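You operate a simulated robot arm through the tools that you are given. There is no shell and no other tool.

You run a simulated robot arm. Do the job below in one go: nothing can be reset, and whatever is moved stays where it is left.

JOB
Send the leaking capsule through the hopper to the REWORK crate.
Fine: it lies on the sorting bench; set the chute lever before you open the gate, shut the gate after.

It is judged by the outcome, as a careful person would: the job done as asked, and still so three seconds after it is handed in. It fails if anything else is knocked over, pushed out of place, dropped, spilled or broken.

ROBOT AND FRAMES
A 7-joint arm with a two-finger parallel gripper, fixed in place. Base frame: the origin is on the floor under the middle of its stand, x ahead of it, y to its left, z up; the work surface is at about z = 880. Readings come in mm, degrees, newtons and seconds.
It reaches about 1479 mm from its shoulder. Its first joint turns from -166.0 to 166.0 degrees. Payload 4.4 kg.
The TCP is the grasp point between the finger pads, 23 mm short of the fingertips. In the tool frame z runs along the fingers and y along their closing line. The gripper opens to 94 mm. The fingers are 38 mm wide and 10 mm thick; the gripper's body (54 by 96 mm) begins 39 mm behind the TCP.
Orientation is that of the tool frame in the base frame, as a unit quaternion [x, y, z, w]. With the fingers straight down and closing along the base's y, the tool's x points along the base's -x, its y along +y and its z along -z.

CONTROLS
- The arm moves only by the tool servo_tool. Its argument "plan" is a list of rows, each a list of 7 numbers: the shift along the base's x, y, z in units of 30 mm (1.0 is 30 mm), then the turn, a rotation vector about the base's x, y, z in units of 6 degrees (1.0 is 6 degrees), then the opening in per cent of the stroke, from 0 (shut) to 100 (fully open). In form: [[dx, dy, dz, ax, ay, az, fingers], ...]. A call has 1 to 20 rows; each row shifts and turns the commanded pose from where the row before left it. A call with a number of a shift or a turn outside -1 to 1 is refused whole. A row lasts 0.2 s, in which the tool goes at most 50 mm and 8.6 degrees; a call with a longer step from one row to the next is refused whole, and so is a gripper value outside its range. Where a pose cannot be reached the arm comes as near as it can. A force on the tool above 90 N (or 10 N above the force at the start of the call, whichever is more), or a blocked arm, ends the call early, and 0.2 s more pass. The fingers move at their own pace (about 72 mm/s each) and stop on an object; they squeeze with about 32 N. The grip force told is the motor's: it shows also when the fingers shut on nothing. Time passes only in rows, and 0.2 s behind the last, so rows that do not move let the fingers close. It gives the time, the measured TCP pose, the force on the tool (base axes), the opening and the grip force at its end, in the units of the frame above (readings bear some noise), with the torque about the TCP (base axes, N m) and any sound that the robot's microphone picked up.
- Cameras (640 x 400 px; columns grow to the right, rows downward): "scene" is fixed at [51, -500.3, 1649.9]; the picture's right is [0.79, -0.61, 0.00], its down [-0.33, -0.44, -0.84] and it looks along [0.51, 0.66, -0.55] (base axes); focal length 317 px, centre (320, 200). "wrist" rides on the gripper at [86, 16, -74] in the tool frame; the picture's right is [-0.18, 0.98, 0.00], its down [-0.58, -0.11, -0.81] and it looks along [-0.79, -0.15, 0.59] (tool axes); focal length 243 px, centre (320, 200).
- get_image(camera): a new picture of that camera. It takes no simulated time.
- pixel_to_xyz(camera, pixels): there is no depth. For up to 12 entries [column, row, z] of the newest picture of that camera ("zoom" is the newest enlarged one), the place [x, y] in the base frame at which the ray of that pixel passes the height z, good to about 2 mm. It takes no simulated time.
- zoom(camera, box): a new picture of the part [left, top, right, bottom] of that camera's present view, enlarged. It takes no simulated time.
- finish_job(): hands the job in; it is judged then, once.

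Unless the task says otherwise, let go and move clear before handing in.

The tools are called as name(argument=value, ...) on one line, values as JSON. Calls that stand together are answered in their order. servo_tool: Moves the arm, as the interface text tells. Its arguments: {"type":"object","properties":{"plan":{"type":"array"}},"required":["plan"]} The other tools are called the same way: get_image (camera) takes a picture; pixel_to_xyz (camera, pixels) gives the place at which the rays of pixels pass given heights; zoom (camera, box) takes an enlarged picture of a part of a camera's view; finish_job () hands the job in.

At the start:

```text
time_s: 0.0
ee_pos: [747.4, 194.3, 1298.9]
tool_rot: [0.0, 1.0, 0.0, 0.0]
force: [-0.4, 0.6, -0.2]
wrist_torque: [-0.01, 0.01, -0.02]
gripper_width: 94.2
finger_force: 0.1
```

scene: 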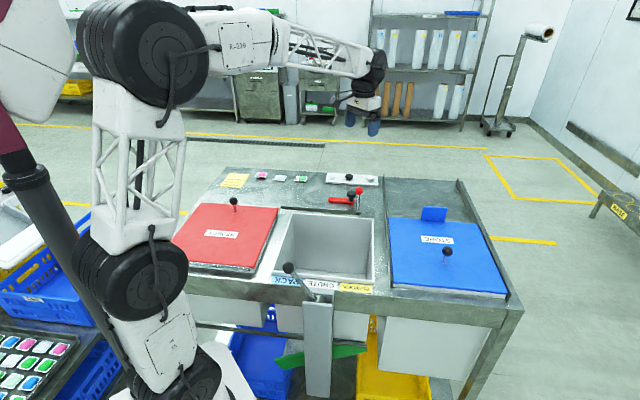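
wrist: 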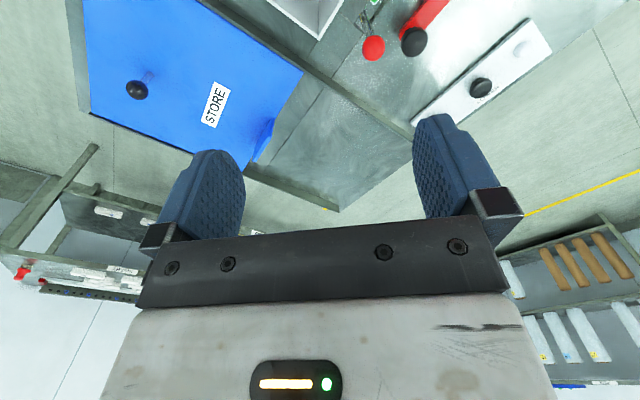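

The scene picture shows a bench with a red-lidded bin, an open hopper (about 330,245), a blue-lidded bin, a chute lever (290,268), a gate lever (355,195) and small capsules near (235-300,178). I will zoom in on these parts first.

zoom(camera="scene", box=[210, 160, 390, 220])

zoom(camera="scene", box=[220, 240, 420, 400])

zoom(camera="scene", box=[160, 160, 340, 300])

zoom(camera="scene", box=[370, 180, 530, 310])

zoom(camera="scene", box=[0, 180, 120, 400])

```text
3.56 times, centred on (300, 190) of scene
```

zoom: 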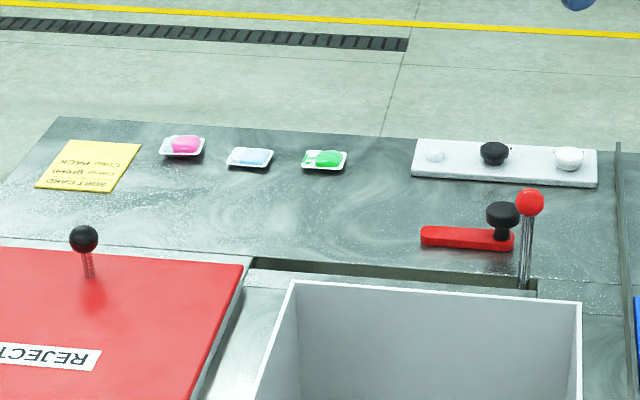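

```text
2.50 times, centred on (320, 320) of scene
```

zoom: 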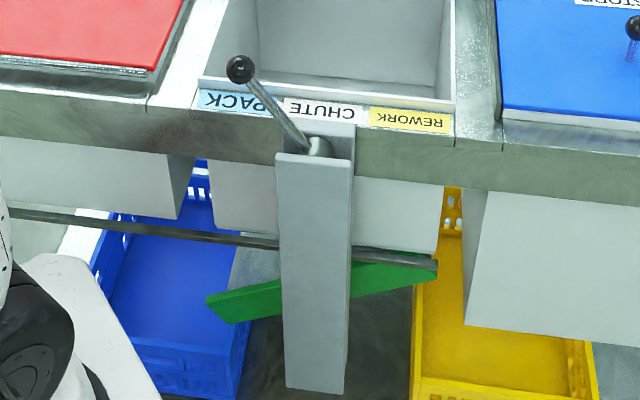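

```text
2.86 times, centred on (250, 230) of scene
```

zoom: 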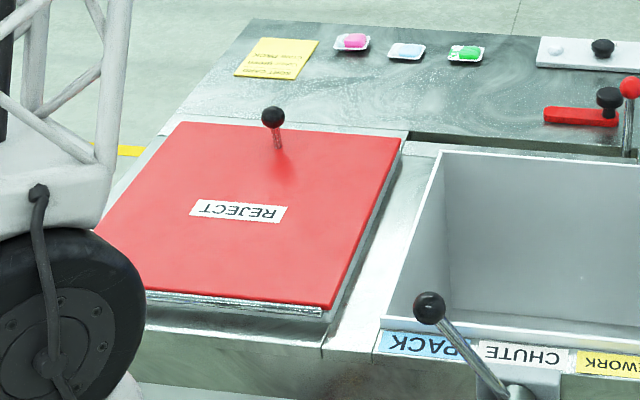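

```text
3.08 times, centred on (450, 245) of scene
```

zoom: 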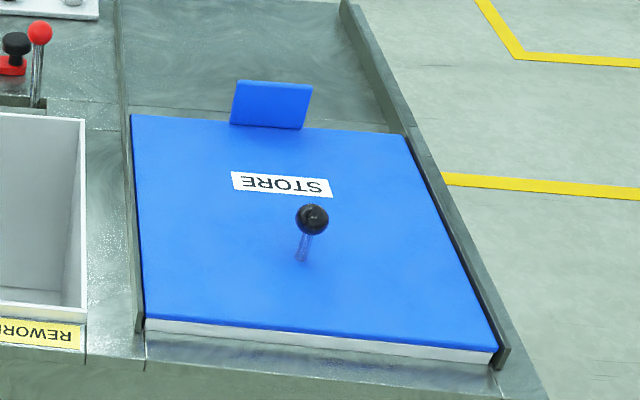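

```text
1.82 times, centred on (60, 290) of scene
```

zoom: 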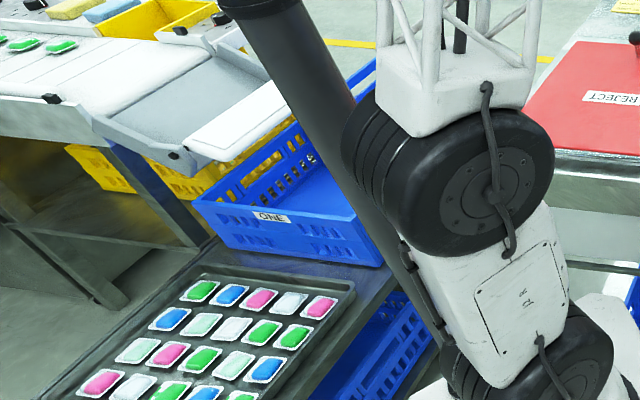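

The first zoom shows three capsules (pink, pale blue, green), a yellow sort card, a red bar with a black knob, a red-ball rod and a white strip with three knobs. I need a closer look to see which capsule leaks and how the gate works.

zoom(camera="scene", box=[250, 165, 314, 190])

zoom(camera="scene", box=[318, 165, 398, 215])

zoom(camera="scene", box=[214, 168, 256, 192])

zoom(camera="scene", box=[270, 255, 386, 305])

```text
10.00 times, centred on (282, 178) of scene
```

zoom: 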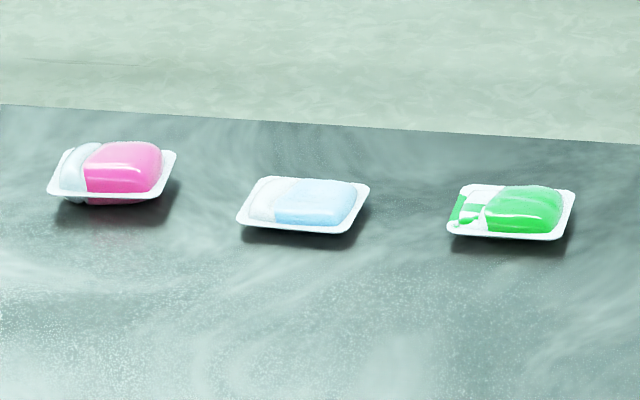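

```text
8.00 times, centred on (358, 190) of scene
```

zoom: 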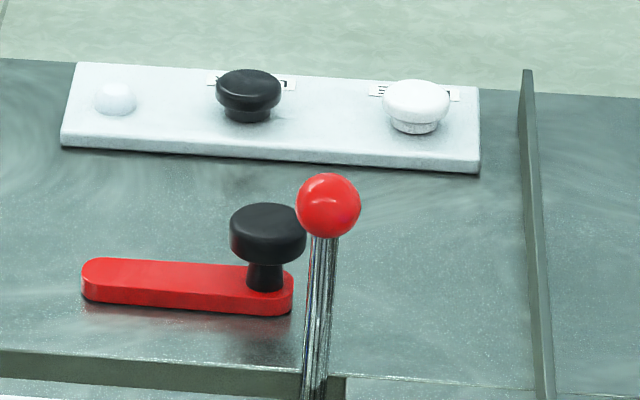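

```text
15.24 times, centred on (235, 180) of scene
```

zoom: 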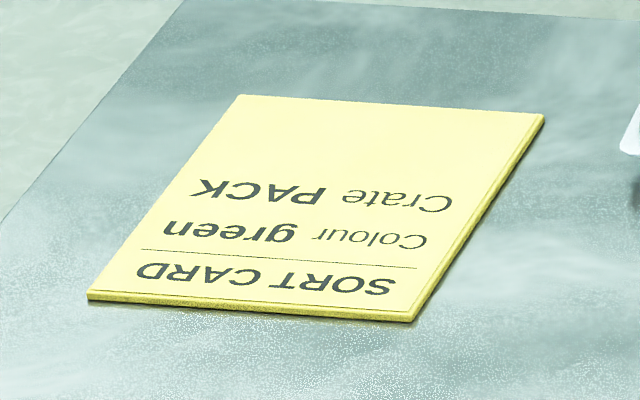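

```text
5.52 times, centred on (328, 280) of scene
```

zoom: 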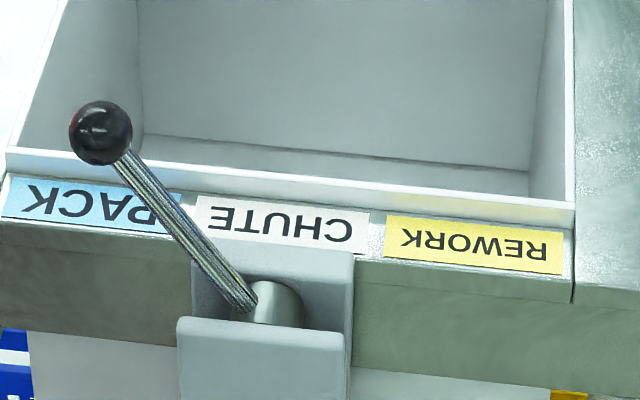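

The green capsule at (510,212) in the 10x zoom has green gel spread over its clear end, so it is probably the leaking one; I will confirm with the wrist camera. First I will get base coordinates of the main features.

get_image(camera="scene")

pixel_to_xyz(camera="scene", pixels=[[262, 176, 885], [280, 178, 885], [301, 179, 885], [235, 180, 882], [358, 206, 900], [346, 201, 885], [348, 196, 920], [358, 191, 980], [357, 239, 880], [280, 235, 880], [289, 268, 980], [317, 290, 860]])

pixel_to_xyz(camera="scene", pixels=[[292, 211, 880], [375, 218, 880], [272, 278, 880], [374, 284, 880], [332, 177, 890], [349, 177, 900], [371, 178, 900], [330, 201, 885], [352, 203, 885], [360, 212, 880], [281, 236, 880], [345, 240, 880]])

zoom(camera="wrist", box=[300, 0, 580, 130])

```text
taken
```

scene: 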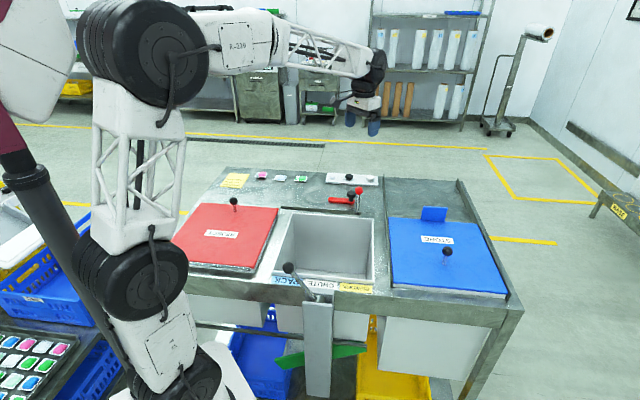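

```text
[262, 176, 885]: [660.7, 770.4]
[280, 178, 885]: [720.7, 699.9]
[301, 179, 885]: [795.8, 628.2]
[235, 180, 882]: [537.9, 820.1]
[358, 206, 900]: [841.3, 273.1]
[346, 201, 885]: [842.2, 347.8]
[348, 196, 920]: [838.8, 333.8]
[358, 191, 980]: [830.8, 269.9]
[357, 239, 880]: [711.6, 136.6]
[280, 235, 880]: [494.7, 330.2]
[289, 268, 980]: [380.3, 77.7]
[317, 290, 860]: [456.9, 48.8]
```

```text
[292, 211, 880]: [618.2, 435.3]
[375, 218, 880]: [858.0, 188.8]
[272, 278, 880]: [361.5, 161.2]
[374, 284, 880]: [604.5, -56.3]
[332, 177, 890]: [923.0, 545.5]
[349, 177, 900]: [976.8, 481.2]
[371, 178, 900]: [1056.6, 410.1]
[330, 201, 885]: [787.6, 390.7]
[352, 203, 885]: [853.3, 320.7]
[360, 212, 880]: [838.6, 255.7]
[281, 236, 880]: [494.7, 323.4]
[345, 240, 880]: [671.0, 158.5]
```

```text
2.29 times, centred on (440, 65) of wrist
```

zoom: 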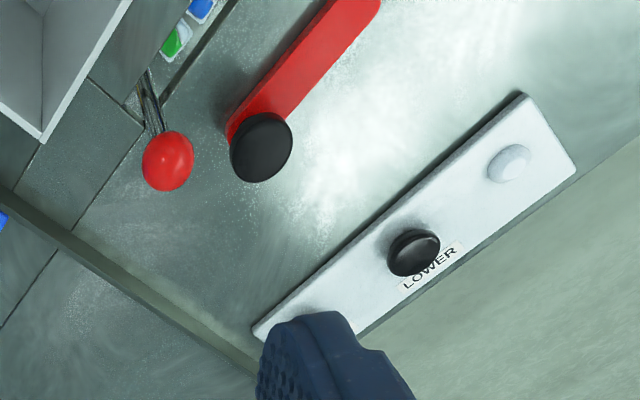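

The bench is turned about 45° in the base frame, with its back direction near (0.7, 0.7). I'll move the arm back high above the bench and turn it 55° so the wrist camera looks at the capsules, gate slot and buttons.

servo_tool(plan=[[-0.5, -0.1, 0, 0, 0, 0.92, 100], [-0.5, -0.1, 0, 0, 0, 0.92, 100], [-0.5, -0.1, 0, 0, 0, 0.92, 100], [-0.5, -0.1, 0, 0, 0, 0.92, 100], [-0.5, -0.1, 0, 0, 0, 0.92, 100], [-0.5, -0.1, 0, 0, 0, 0.92, 100], [-0.5, -0.1, 0, 0, 0, 0.92, 100], [-0.5, -0.1, 0, 0, 0, 0.92, 100], [-0.5, -0.1, 0, 0, 0, 0.92, 100], [-0.5, -0.1, 0, 0, 0, 0.92, 100]])

get_image(camera="wrist")

get_image(camera="scene")

```text
time_s: 2.2
ee_pos: [596.3, 165.2, 1295.4]
tool_rot: [-0.464, 0.886, -0.001, 0.0]
force: [0.5, 0.2, -0.8]
wrist_torque: [-0.01, -0.03, -0.01]
gripper_width: 93.8
finger_force: 0.0
```

```text
taken
```

wrist: 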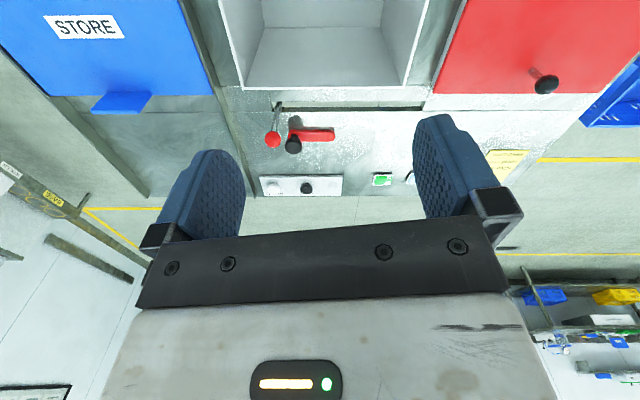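

```text
taken
```

scene: 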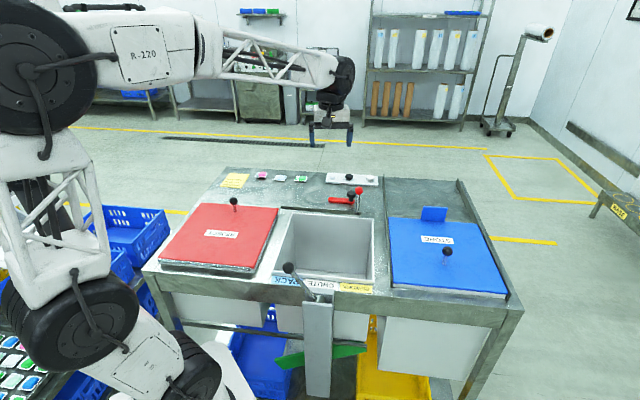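

The wrist view is now square to the bench: gate slot and red ball at (273,138), red bar at (310,135), button strip at (300,185) and the green capsule at (382,180). Zooming in on these.

zoom(camera="wrist", box=[245, 90, 345, 205])

zoom(camera="wrist", box=[360, 150, 420, 200])

zoom(camera="wrist", box=[260, 95, 300, 125])

zoom(camera="wrist", box=[255, 170, 350, 200])

```text
3.48 times, centred on (295, 148) of wrist
```

zoom: 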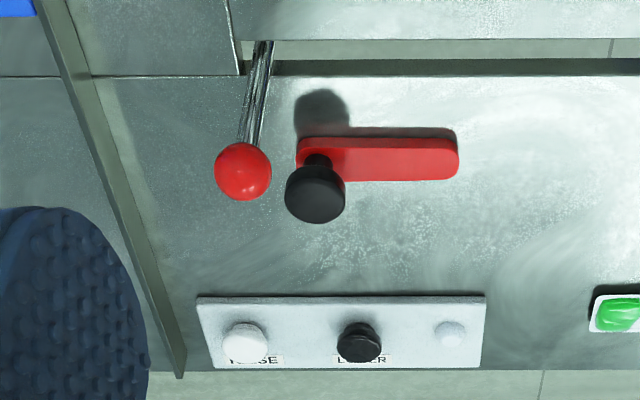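

```text
8.00 times, centred on (390, 175) of wrist
```

zoom: 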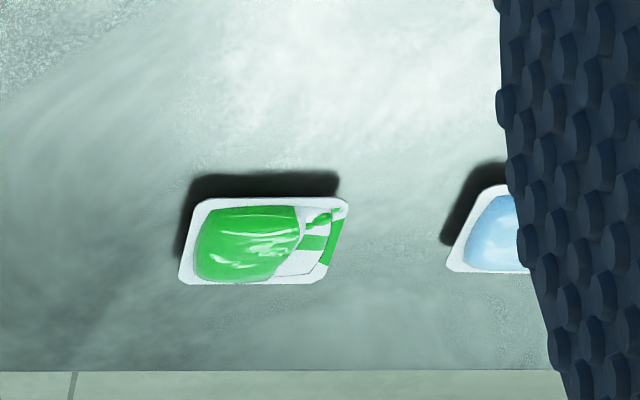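

```text
13.33 times, centred on (280, 110) of wrist
```

zoom: 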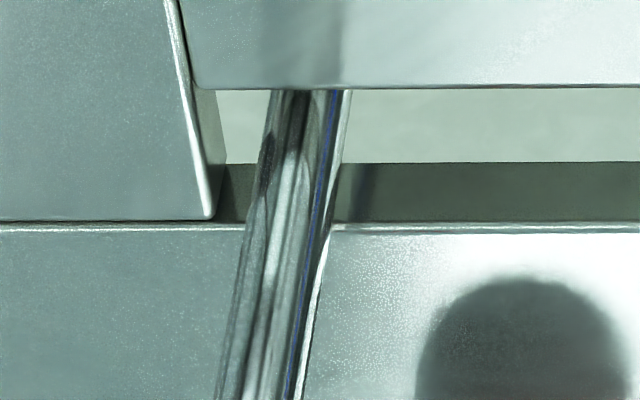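

```text
6.74 times, centred on (302, 185) of wrist
```

zoom: 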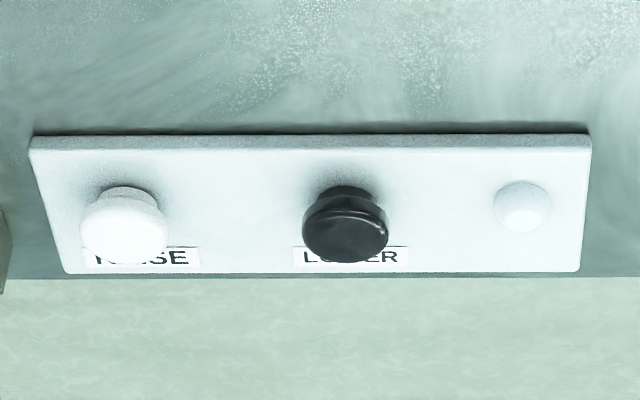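

The zooms show "RAISE" (white) and "LOWER" (black) buttons, a red bar with a black knob, and a red-ball rod in a slot behind the hopper. I'll move closer, staying well above everything, to understand the gate mechanism and look into the hopper.

servo_tool(plan=[[0.2, -0.15, -0.7, 0, 0, 0, 100], [0.2, -0.15, -0.7, 0, 0, 0, 100], [0.2, -0.15, -0.7, 0, 0, 0, 100], [0.2, -0.15, -0.7, 0, 0, 0, 100], [0.2, -0.15, -0.7, 0, 0, 0, 100], [0.2, -0.15, -0.7, 0, 0, 0, 100], [0.2, -0.15, -0.7, 0, 0, 0, 100], [0.2, -0.15, -0.7, 0, 0, 0, 100]])

get_image(camera="wrist")

get_image(camera="scene")

```text
time_s: 4.0
ee_pos: [642.7, 127.3, 1128.6]
tool_rot: [-0.463, 0.886, 0.0, -0.001]
force: [-0.9, -0.2, 0.4]
wrist_torque: [0.01, -0.02, -0.03]
gripper_width: 94.1
finger_force: 0.1
```

```text
taken
```

wrist: 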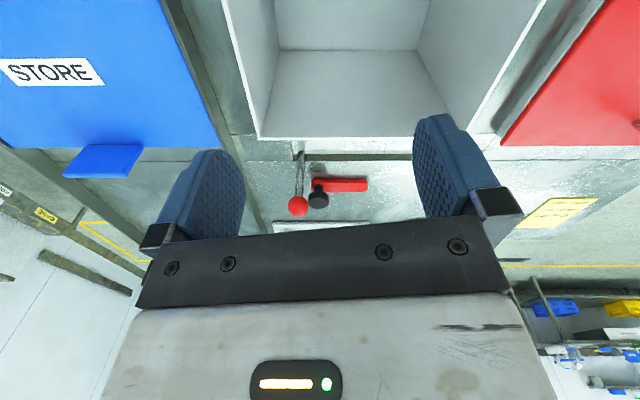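

```text
taken
```

scene: 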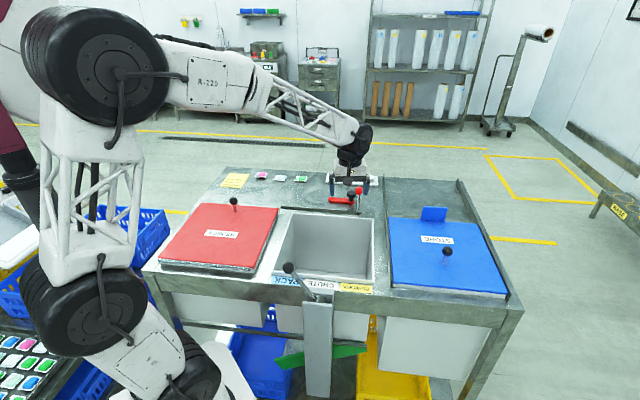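

zoom(camera="wrist", box=[230, 0, 490, 160])

zoom(camera="wrist", box=[265, 135, 425, 235])

pixel_to_xyz(camera="wrist", pixels=[[298, 206, 960], [300, 160, 880], [318, 200, 920], [340, 185, 890], [258, 140, 900], [425, 140, 900]])

```text
2.46 times, centred on (360, 80) of wrist
```

zoom: 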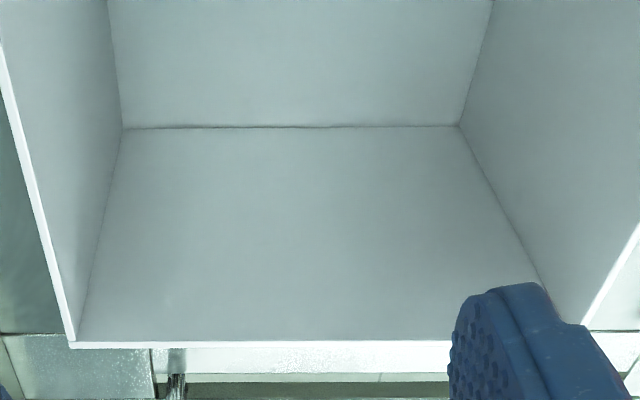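

```text
4.00 times, centred on (345, 185) of wrist
```

zoom: 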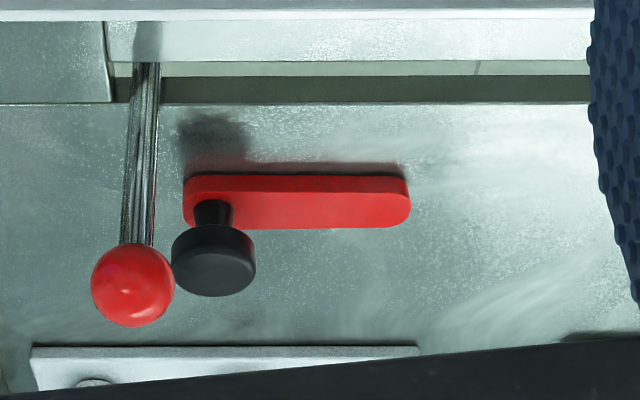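

```text
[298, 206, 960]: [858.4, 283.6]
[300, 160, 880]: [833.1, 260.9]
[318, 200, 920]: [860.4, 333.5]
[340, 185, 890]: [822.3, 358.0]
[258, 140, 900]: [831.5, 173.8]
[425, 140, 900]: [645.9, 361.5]
```

The wrist zoom shows the hopper floor is deep and appears closed, with the rod standing in the slot at about (833,261) and the ball near (858,284,960). I'll tilt the wrist 30° to look straighter down into the hopper and at the gate rod.

servo_tool(plan=[[0.09, 0.38, 0.2, -0.7, 0.7, 0, 100], [0.09, 0.38, 0.2, -0.7, 0.7, 0, 100], [0.09, 0.38, 0.2, -0.7, 0.7, 0, 100], [0.09, 0.38, 0.2, -0.7, 0.7, 0, 100], [0.09, 0.38, 0.2, -0.7, 0.7, 0, 100]])

get_image(camera="wrist")

zoom(camera="wrist", box=[180, 0, 500, 200])

```text
time_s: 5.2
ee_pos: [658.9, 185.4, 1160.4]
tool_rot: [-0.448, 0.856, -0.078, -0.244]
force: [1.1, 0.1, 0.7]
wrist_torque: [0.05, -0.04, -0.03]
gripper_width: 93.8
finger_force: 0.1
```

```text
taken
```

wrist: 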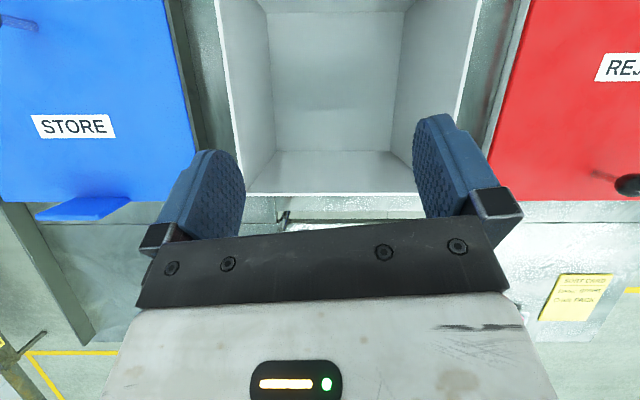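

```text
2.00 times, centred on (340, 100) of wrist
```

zoom: 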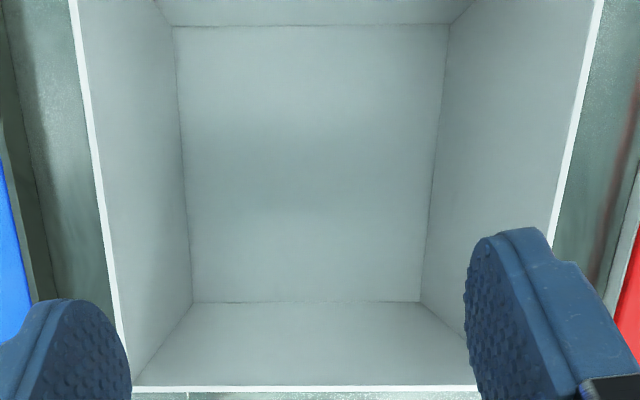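

The hopper floor is one closed plate, so the gate is shut and the hopper is empty. Next I'll study the chute lever (288,268) in fine detail on the scene camera.

zoom(camera="scene", box=[280, 260, 344, 300])

zoom(camera="scene", box=[270, 290, 400, 400])

pixel_to_xyz(camera="scene", pixels=[[265, 286, 880], [378, 295, 880], [268, 278, 880], [376, 285, 880], [145, 272, 880], [512, 300, 880], [288, 267.7, 940], [288, 267.7, 960], [288, 267.7, 980], [318.6, 298, 860], [318.6, 298, 880], [318.6, 298, 840]])

```text
10.00 times, centred on (312, 280) of scene
```

zoom: 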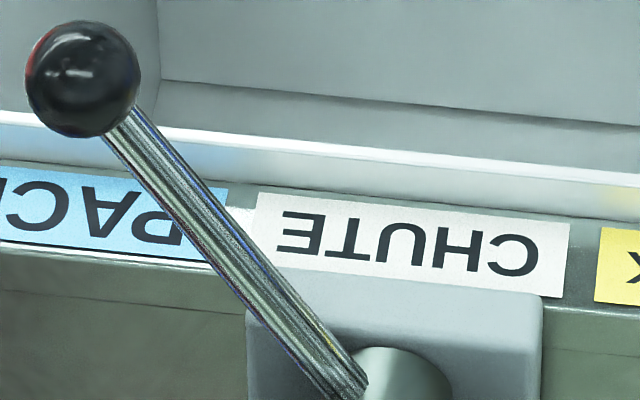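

```text
3.64 times, centred on (335, 345) of scene
```

zoom: 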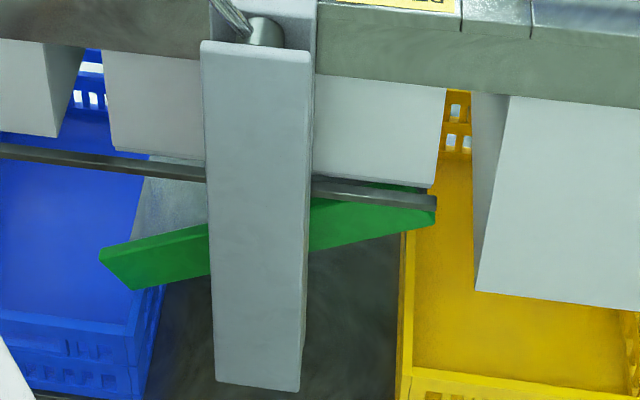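

```text
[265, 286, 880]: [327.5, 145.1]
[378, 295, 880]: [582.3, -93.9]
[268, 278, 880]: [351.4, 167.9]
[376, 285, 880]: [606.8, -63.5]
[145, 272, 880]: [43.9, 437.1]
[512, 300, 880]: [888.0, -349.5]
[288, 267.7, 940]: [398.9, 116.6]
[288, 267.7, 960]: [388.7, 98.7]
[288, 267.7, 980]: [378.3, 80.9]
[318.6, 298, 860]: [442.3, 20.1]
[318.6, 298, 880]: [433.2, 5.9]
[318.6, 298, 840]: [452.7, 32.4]
```

The lever pivots near e.g. (447,26,850), its ball is around (378,81,980), and it leans to PACK; the green flap (265,265 in the last zoom) slopes down left to the blue crate. I'll untilt the wrist and go above the lever with the closing line along the bench's front-back direction, so the wrist camera can check its position.

servo_tool(plan=[[-0.3, -0.2, 0.2, 0.7, -0.7, 0, 100], [-0.3, -0.2, 0.2, 0.7, -0.7, 0, 100], [-0.3, -0.2, 0.2, 0.7, -0.7, 0, 100], [-0.3, -0.2, 0, 0.7, -0.7, 0, 100], [-0.3, -0.2, 0, 0.7, -0.7, 0, 100], [-0.4, -0.18, 0, 0, 0, -0.95, 100], [-0.4, -0.18, 0, 0, 0, -0.95, 100], [-0.4, -0.18, 0, 0, 0, -0.95, 100], [-0.4, -0.18, 0, 0, 0, -0.95, 100], [-0.4, -0.18, 0, 0, 0, -0.95, 100], [-0.4, -0.18, 0, 0, 0, -0.95, 100], [-0.4, -0.18, 0, 0, 0, -0.95, 100], [-0.4, -0.18, 0, 0, 0, -0.95, 100]])

get_image(camera="scene")

```text
time_s: 8.0
ee_pos: [516.9, 111.6, 1175.4]
tool_rot: [-0.083, 0.997, 0.0, 0.001]
force: [0.6, -0.1, -0.9]
wrist_torque: [-0.01, 0.01, -0.01]
gripper_width: 93.8
finger_force: 0.0
```

```text
taken
```

scene: 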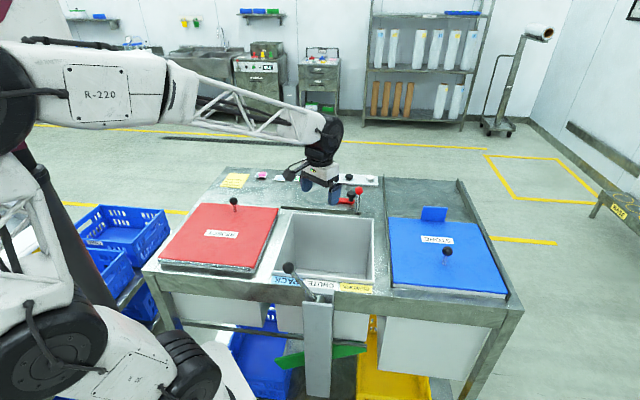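

The arm is at (517,112,1175) with yaw about 9.5°. I'll continue to yaw −45° and hover over the lever ball.

servo_tool(plan=[[-0.4, -0.1, 0, 0, 0, -0.908, 100], [-0.4, -0.1, 0, 0, 0, -0.908, 100], [-0.4, -0.1, 0, 0, 0, -0.908, 100], [-0.4, -0.1, 0, 0, 0, -0.908, 100], [-0.4, -0.1, 0, 0, 0, -0.908, 100], [-0.4, -0.1, 0, 0, 0, -0.908, 100], [-0.4, -0.1, 0, 0, 0, -0.908, 100], [-0.4, -0.1, 0, 0, 0, -0.908, 100], [-0.4, -0.1, 0, 0, 0, -0.908, 100], [-0.4, -0.1, 0, 0, 0, -0.908, 100]])

get_image(camera="wrist")

get_image(camera="scene")

```text
time_s: 10.2
ee_pos: [396.5, 82.2, 1178.2]
tool_rot: [0.383, 0.924, 0.0, 0.0]
force: [-0.6, 0.4, 0.2]
wrist_torque: [0.02, 0.01, 0.0]
gripper_width: 94.1
finger_force: 0.0
```

```text
taken
```

wrist: 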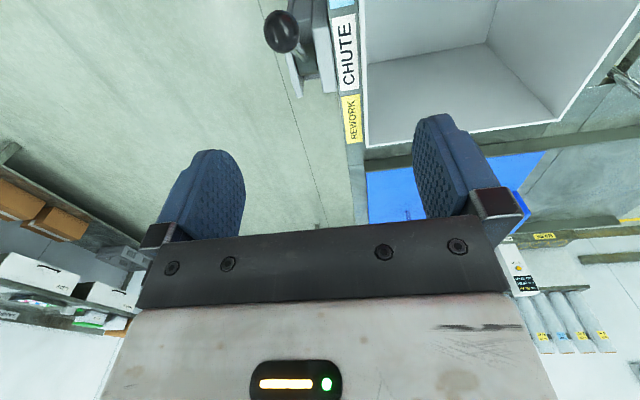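

```text
taken
```

scene: 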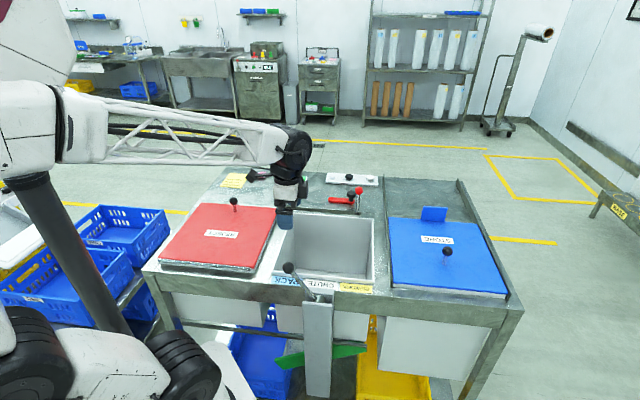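

The wrist picture shows the lever ball at (281,31), and the scene shows it at (288,268). I'll intersect the two rays.

pixel_to_xyz(camera="wrist", pixels=[[281, 31, 930], [281, 31, 950], [281, 31, 970], [281, 31, 990], [308, 20, 850], [345, 50, 880], [363, 150, 900]])

zoom(camera="wrist", box=[240, 0, 400, 100])

pixel_to_xyz(camera="scene", pixels=[[288.2, 267.7, 930], [288.2, 267.7, 950], [288.2, 267.7, 970], [288.2, 267.7, 990]])

```text
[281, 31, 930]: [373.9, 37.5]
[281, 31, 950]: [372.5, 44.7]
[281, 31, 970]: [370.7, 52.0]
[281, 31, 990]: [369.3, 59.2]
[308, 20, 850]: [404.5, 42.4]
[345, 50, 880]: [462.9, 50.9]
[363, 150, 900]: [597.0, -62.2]
```

```text
4.00 times, centred on (320, 50) of wrist
```

zoom: 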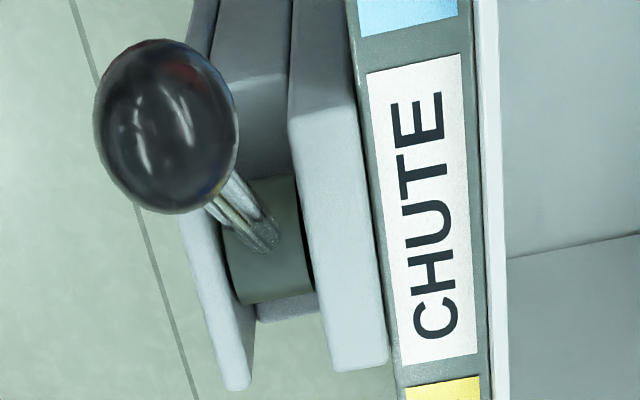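

```text
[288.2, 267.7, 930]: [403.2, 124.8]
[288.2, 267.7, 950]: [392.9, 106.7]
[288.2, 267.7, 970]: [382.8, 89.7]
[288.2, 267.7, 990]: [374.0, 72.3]
```

The rays meet at about (368.6, 62.9, 1001) for the ball, roughly 31 mm across, with the pivot near e1≈302, z≈880 (arm length about 146 mm). I'll lower the open fingers around the ball, then look before closing.

servo_tool(plan=[[-0.93, -0.64, 0, 0, 0, 0, 100], [0, 0, -0.98, 0, 0, 0, 100], [0, 0, -0.98, 0, 0, 0, 100], [0, 0, -0.98, 0, 0, 0, 100], [0, 0, -0.98, 0, 0, 0, 100], [0, 0, -0.98, 0, 0, 0, 100], [0, 0, -0.98, 0, 0, 0, 100], [0, 0, 0, 0, 0, 0, 100]])

get_image(camera="wrist")

zoom(camera="scene", box=[240, 230, 400, 330])

```text
time_s: 12.0
ee_pos: [368.4, 62.7, 1002.2]
tool_rot: [0.382, 0.924, 0.0, 0.001]
force: [-0.6, -0.3, 0.1]
wrist_torque: [0.02, 0.04, -0.01]
gripper_width: 94.1
finger_force: 0.0
```

```text
taken
```

wrist: 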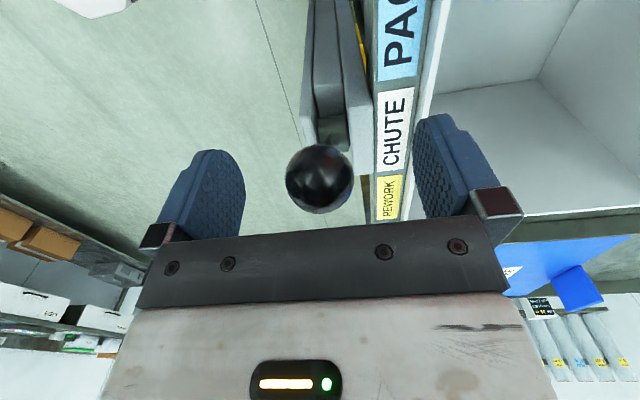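

```text
4.00 times, centred on (320, 280) of scene
```

zoom: 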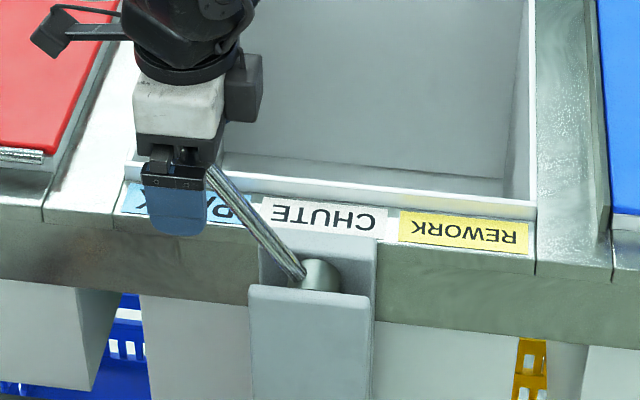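

The ball sits at (320,178) in the wrist picture, centred between the fingers as expected. Closing the fingers on it.

servo_tool(plan=[[0, 0, 0, 0, 0, 0, 20], [0, 0, 0, 0, 0, 0, 20], [0, 0, 0, 0, 0, 0, 20], [0, 0, 0, 0, 0, 0, 20]])

```text
time_s: 13.0
ee_pos: [369.1, 63.4, 1000.4]
tool_rot: [0.382, 0.924, -0.001, 0.0]
force: [-1.2, -1.3, -1.8]
wrist_torque: [-0.09, -0.08, -0.01]
gripper_width: 32.8
finger_force: 45.1
```

The fingers hold the ball at 32.8 mm opening with little side force. I'll swing the lever along its arc toward REWORK in steps, first half.

servo_tool(plan=[[0.304, -0.304, 0.28, 0, 0, 0, 20], [0.321, -0.321, 0.233, 0, 0, 0, 20], [0.337, -0.337, 0.187, 0, 0, 0, 20]])

zoom(camera="scene", box=[220, 230, 420, 390])

```text
time_s: 13.8
ee_pos: [398.3, 33.0, 1022.4]
tool_rot: [0.382, 0.924, 0.0, -0.002]
force: [-6.5, 0.4, -12.7]
wrist_torque: [0.65, 0.47, -0.13]
gripper_width: 32.9
finger_force: 38.2
```

```text
2.50 times, centred on (320, 310) of scene
```

zoom: 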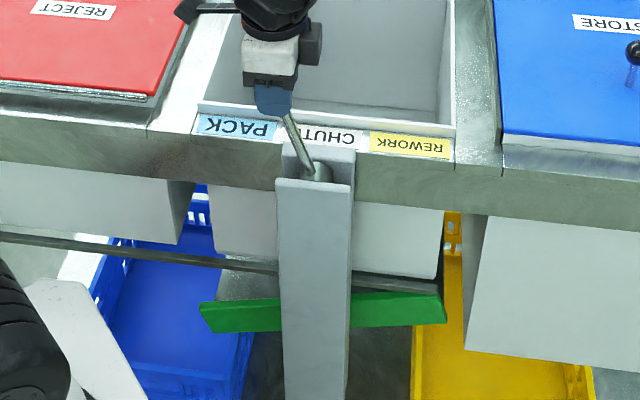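

The green flap in the scene is levelling out as the lever moves, and forces are small (about 14 N). Continuing the arc.

servo_tool(plan=[[0.349, -0.349, 0.1, 0, 0, 0, 20], [0.356, -0.356, 0.06, 0, 0, 0, 20], [0.361, -0.361, 0.02, 0, 0, 0, 20], [0.361, -0.361, -0.03, 0, 0, 0, 20], [0.356, -0.356, -0.08, 0, 0, 0, 20]])

zoom(camera="scene", box=[220, 230, 420, 390])

```text
time_s: 15.0
ee_pos: [451.6, -19.9, 1023.4]
tool_rot: [0.381, 0.924, 0.0, 0.0]
force: [-21.9, -13.9, 7.1]
wrist_torque: [0.55, 0.57, 0.32]
gripper_width: 32.8
finger_force: 30.3
```

```text
2.50 times, centred on (320, 310) of scene
```

zoom: 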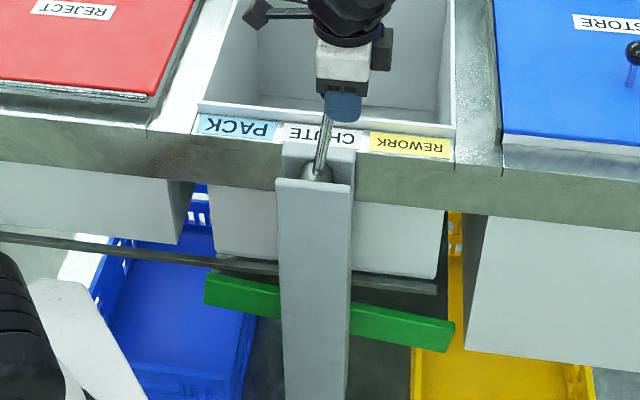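

The flap now tilts toward the yellow crate and the lever is past upright at about +12°. There is about 25 N toward the bench front, so I'll bias the remaining arc slightly that way and finish the swing.

servo_tool(plan=[[0.32, -0.38, -0.133, 0, 0, 0, 20], [0.31, -0.365, -0.187, 0, 0, 0, 20], [0.295, -0.345, -0.233, 0, 0, 0, 20]])

zoom(camera="scene", box=[220, 230, 420, 390])

```text
time_s: 15.8
ee_pos: [481.4, -52.3, 1008.6]
tool_rot: [0.382, 0.924, 0.001, 0.001]
force: [28.8, 28.6, 10.7]
wrist_torque: [0.45, 0.39, -0.64]
gripper_width: 36.8
finger_force: 20.2
```

```text
2.50 times, centred on (320, 310) of scene
```

zoom: 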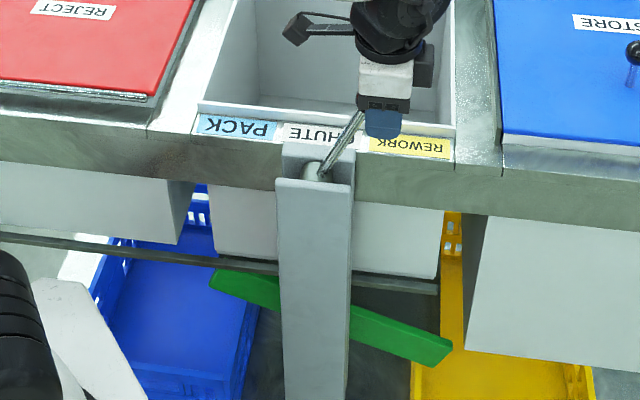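

The lever is at about +31° and the flap clearly slopes to the yellow crate, but my sideways bias over-corrected (about 40 N toward the back). I'll relieve it by 2 mm and check.

servo_tool(plan=[[0.05, 0.05, 0, 0, 0, 0, 20], [0, 0, 0, 0, 0, 0, 20]])

get_image(camera="wrist")

```text
time_s: 16.4
ee_pos: [481.5, -51.9, 1006.6]
tool_rot: [0.382, 0.924, 0.0, 0.0]
force: [27.6, 17.0, 7.6]
wrist_torque: [0.0, 0.04, -0.61]
gripper_width: 32.5
finger_force: 15.6
```

```text
taken
```

wrist: 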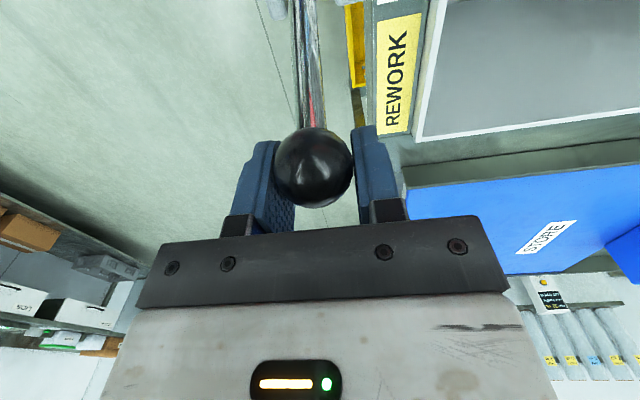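

The ball is still held at (314,165). I'll relieve the remaining sideways force and push a little further toward REWORK to find the end stop.

servo_tool(plan=[[0.04, 0.04, 0, 0, 0, 0, 20], [0.2, -0.2, -0.2, 0, 0, 0, 20], [0.15, -0.15, -0.15, 0, 0, 0, 20], [0, 0, 0, 0, 0, 0, 20]])

get_image(camera="wrist")

zoom(camera="scene", box=[220, 230, 420, 390])

```text
time_s: 17.4
ee_pos: [491.4, -59.2, 996.6]
tool_rot: [0.383, 0.924, 0.0, -0.001]
force: [-20.0, -10.4, 1.6]
wrist_torque: [1.0, 0.47, 0.14]
gripper_width: 32.7
finger_force: 44.9
```

```text
taken
```

wrist: 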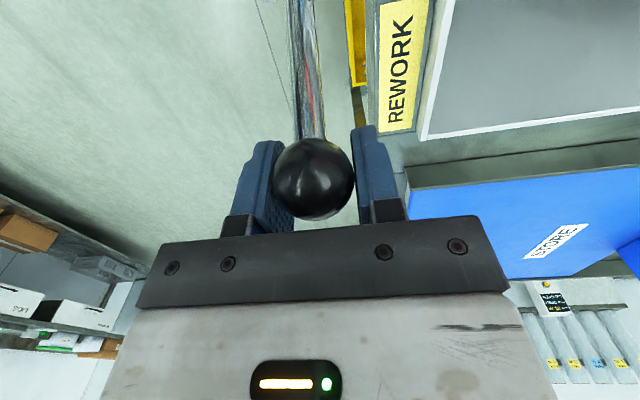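

```text
2.50 times, centred on (320, 310) of scene
```

zoom: 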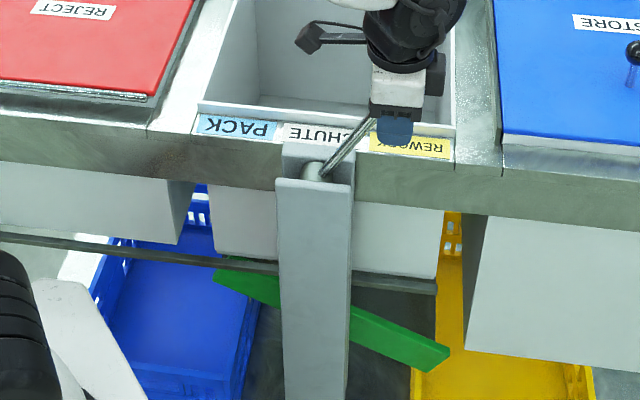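

The lever now mirrors its starting angle (about +37°) and the green flap slopes down to the yellow REWORK crate. I'll open the fingers and rise clear, then check that it stays.

servo_tool(plan=[[0, 0, 0, 0, 0, 0, 100], [0, 0, 0, 0, 0, 0, 100], [0, 0, 0, 0, 0, 0, 100], [0, 0, 0.9, 0, 0, 0, 100], [0, 0, 0.9, 0, 0, 0, 100], [0, 0, 0.9, 0, 0, 0, 100], [0, 0, 0.9, 0, 0, 0, 100], [0, 0, 0.9, 0, 0, 0, 100], [0, 0, 0.9, 0, 0, 0, 100]])

zoom(camera="scene", box=[220, 230, 420, 390])

get_image(camera="wrist")

```text
time_s: 19.4
ee_pos: [493.2, -59.4, 1158.9]
tool_rot: [0.383, 0.924, 0.001, -0.001]
force: [0.3, -0.5, -0.3]
wrist_torque: [0.02, -0.02, -0.03]
gripper_width: 93.9
finger_force: 0.1
```

```text
2.50 times, centred on (320, 310) of scene
```

zoom: 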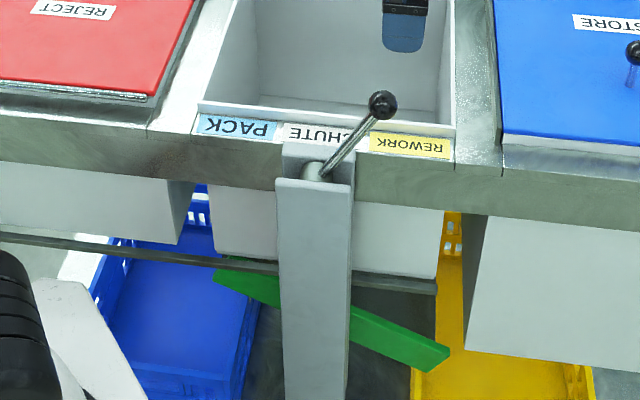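

```text
taken
```

wrist: 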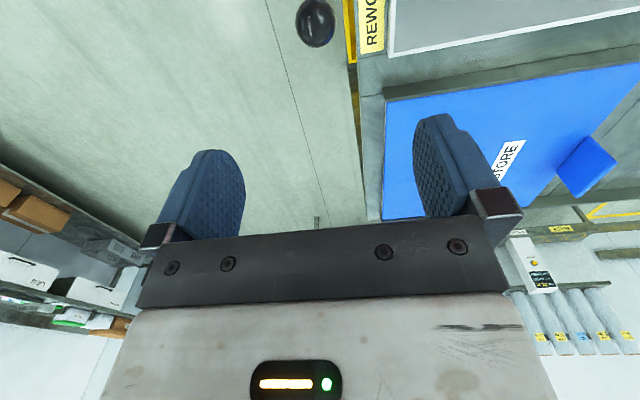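

The lever stays at REWORK (ball at (382,105) in the zoom) and the flap points to the yellow crate. Now I'll move high over the bench to the capsules, turning to yaw 45°, to inspect them closely.

servo_tool(plan=[[0.33, 0.965, 0, 0, 0, 0.75, 100], [0.33, 0.965, 0, 0, 0, 0.75, 100], [0.33, 0.965, 0, 0, 0, 0.75, 100], [0.33, 0.965, 0, 0, 0, 0.75, 100], [0.33, 0.965, 0, 0, 0, 0.75, 100], [0.33, 0.965, 0, 0, 0, 0.75, 100], [0.33, 0.965, 0, 0, 0, 0.75, 100], [0.33, 0.965, 0, 0, 0, 0.75, 100], [0.33, 0.965, 0, 0, 0, 0.75, 100], [0.33, 0.965, 0, 0, 0, 0.75, 100], [0.33, 0.965, 0, 0, 0, 0.75, 100], [0.33, 0.965, -0.2, 0, 0, 0.75, 100], [0.33, 0.965, -0.3, 0, 0, 0.75, 100], [0.33, 0.965, -0.3, 0, 0, 0.75, 100], [0.33, 0.965, -0.3, 0, 0, 0.75, 100], [0.33, 0.965, -0.3, 0, 0, 0.75, 100], [0.33, 0.965, -0.3, 0, 0, 0.75, 100], [0.33, 0.965, -0.3, 0, 0, 0.75, 100], [0.33, 0.965, -0.3, 0, 0, 0.75, 100], [0.33, 0.965, -0.3, 0, 0, 0.75, 100]])

get_image(camera="wrist")

get_image(camera="scene")

```text
time_s: 23.6
ee_pos: [692.1, 518.4, 1083.6]
tool_rot: [-0.384, 0.923, -0.001, 0.0]
force: [-0.3, 0.6, 0.0]
wrist_torque: [0.0, -0.02, -0.01]
gripper_width: 93.9
finger_force: 0.0
```

```text
taken
```

wrist: 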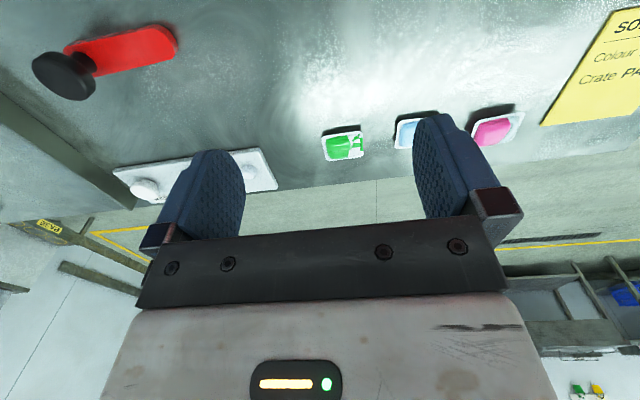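

```text
taken
```

scene: 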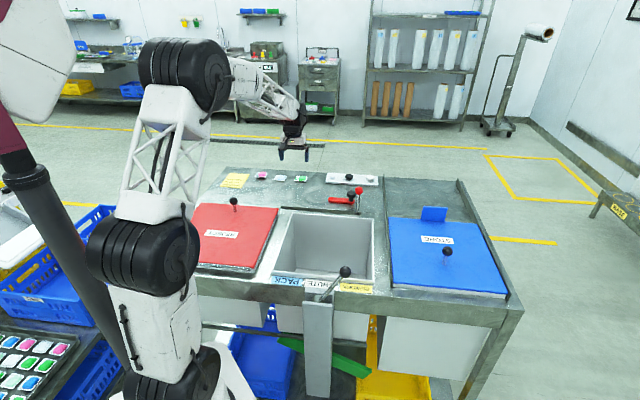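

zoom(camera="wrist", box=[310, 115, 374, 170])

zoom(camera="wrist", box=[385, 95, 535, 160])

zoom(camera="wrist", box=[20, 10, 200, 110])

pixel_to_xyz(camera="wrist", pixels=[[342, 145, 888], [321, 134, 884], [358, 126, 884], [365, 155, 884], [327, 162, 884], [405, 131, 888], [495, 130, 888]])

```text
7.27 times, centred on (342, 142) of wrist
```

zoom: 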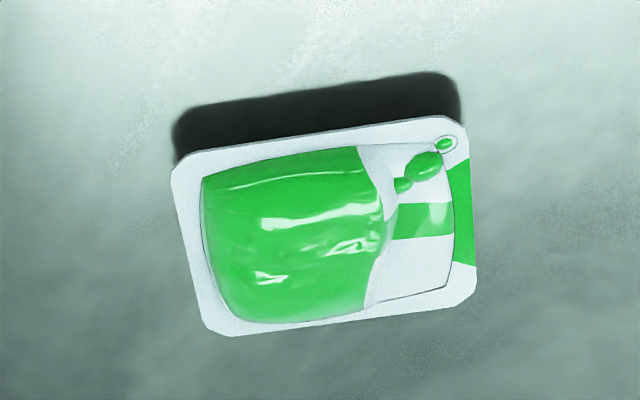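

```text
4.27 times, centred on (460, 128) of wrist
```

zoom: 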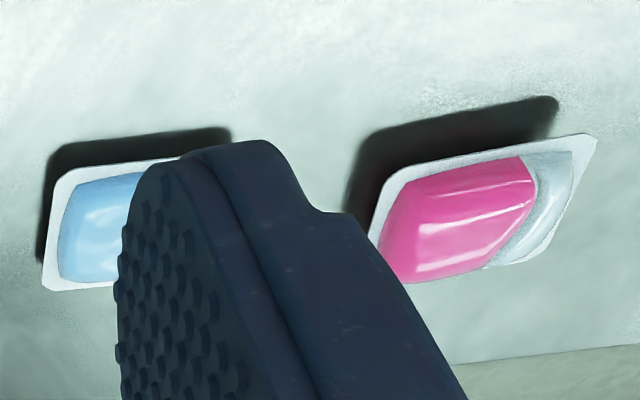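

```text
3.56 times, centred on (110, 60) of wrist
```

zoom: 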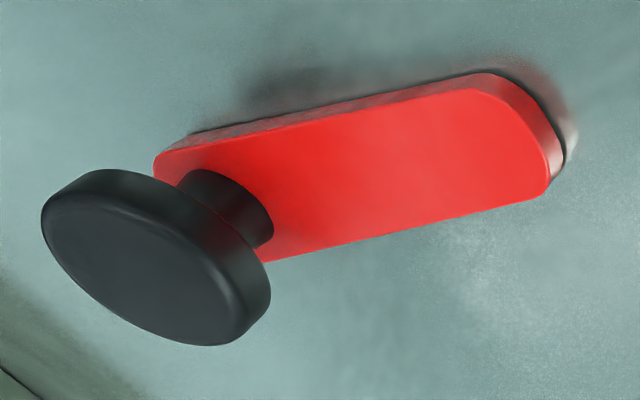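

```text
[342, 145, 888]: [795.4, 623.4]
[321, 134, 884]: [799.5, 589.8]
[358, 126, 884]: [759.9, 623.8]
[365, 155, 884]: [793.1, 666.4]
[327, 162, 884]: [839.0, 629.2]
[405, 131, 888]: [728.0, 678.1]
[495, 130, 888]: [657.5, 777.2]
```

The 7x zoom of the green capsule shows green droplets and a hole at its corner (445,145) – it is the leaking one; pink shows none. I'll hover above the green one for a precise look at its edges, and to check the blue one too.

servo_tool(plan=[[0.7, 0.724, -0.5, 0, 0, 0, 100], [0.7, 0.724, -0.5, 0, 0, 0, 100], [0.7, 0.724, -0.5, 0, 0, 0, 100], [0.7, 0.724, -0.5, 0, 0, 0, 100], [0.7, 0.724, -0.5, 0, 0, 0, 100]])

get_image(camera="wrist")

zoom(camera="wrist", box=[280, 40, 360, 110])

zoom(camera="wrist", box=[370, 30, 490, 110])

```text
time_s: 24.8
ee_pos: [795.5, 626.6, 1006.6]
tool_rot: [-0.383, 0.924, 0.001, 0.001]
force: [-0.4, 0.2, 0.0]
wrist_torque: [0.0, -0.01, -0.03]
gripper_width: 94.0
finger_force: 0.0
```

```text
taken
```

wrist: 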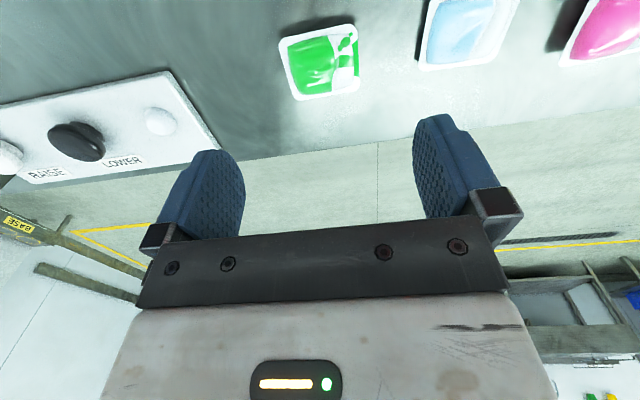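

```text
5.71 times, centred on (320, 75) of wrist
```

zoom: 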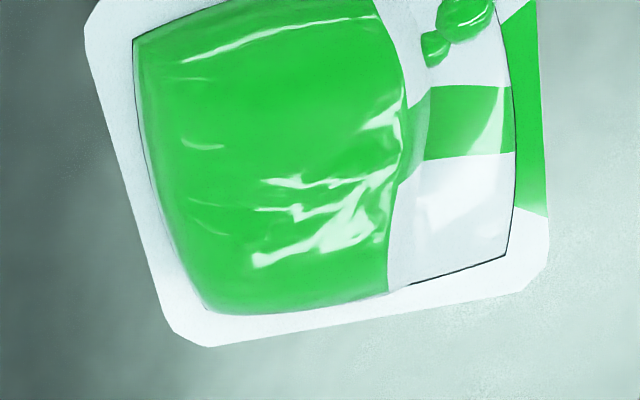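

```text
5.00 times, centred on (430, 70) of wrist
```

zoom: 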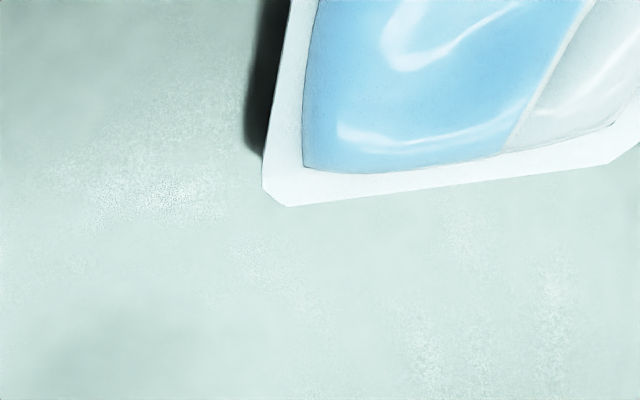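

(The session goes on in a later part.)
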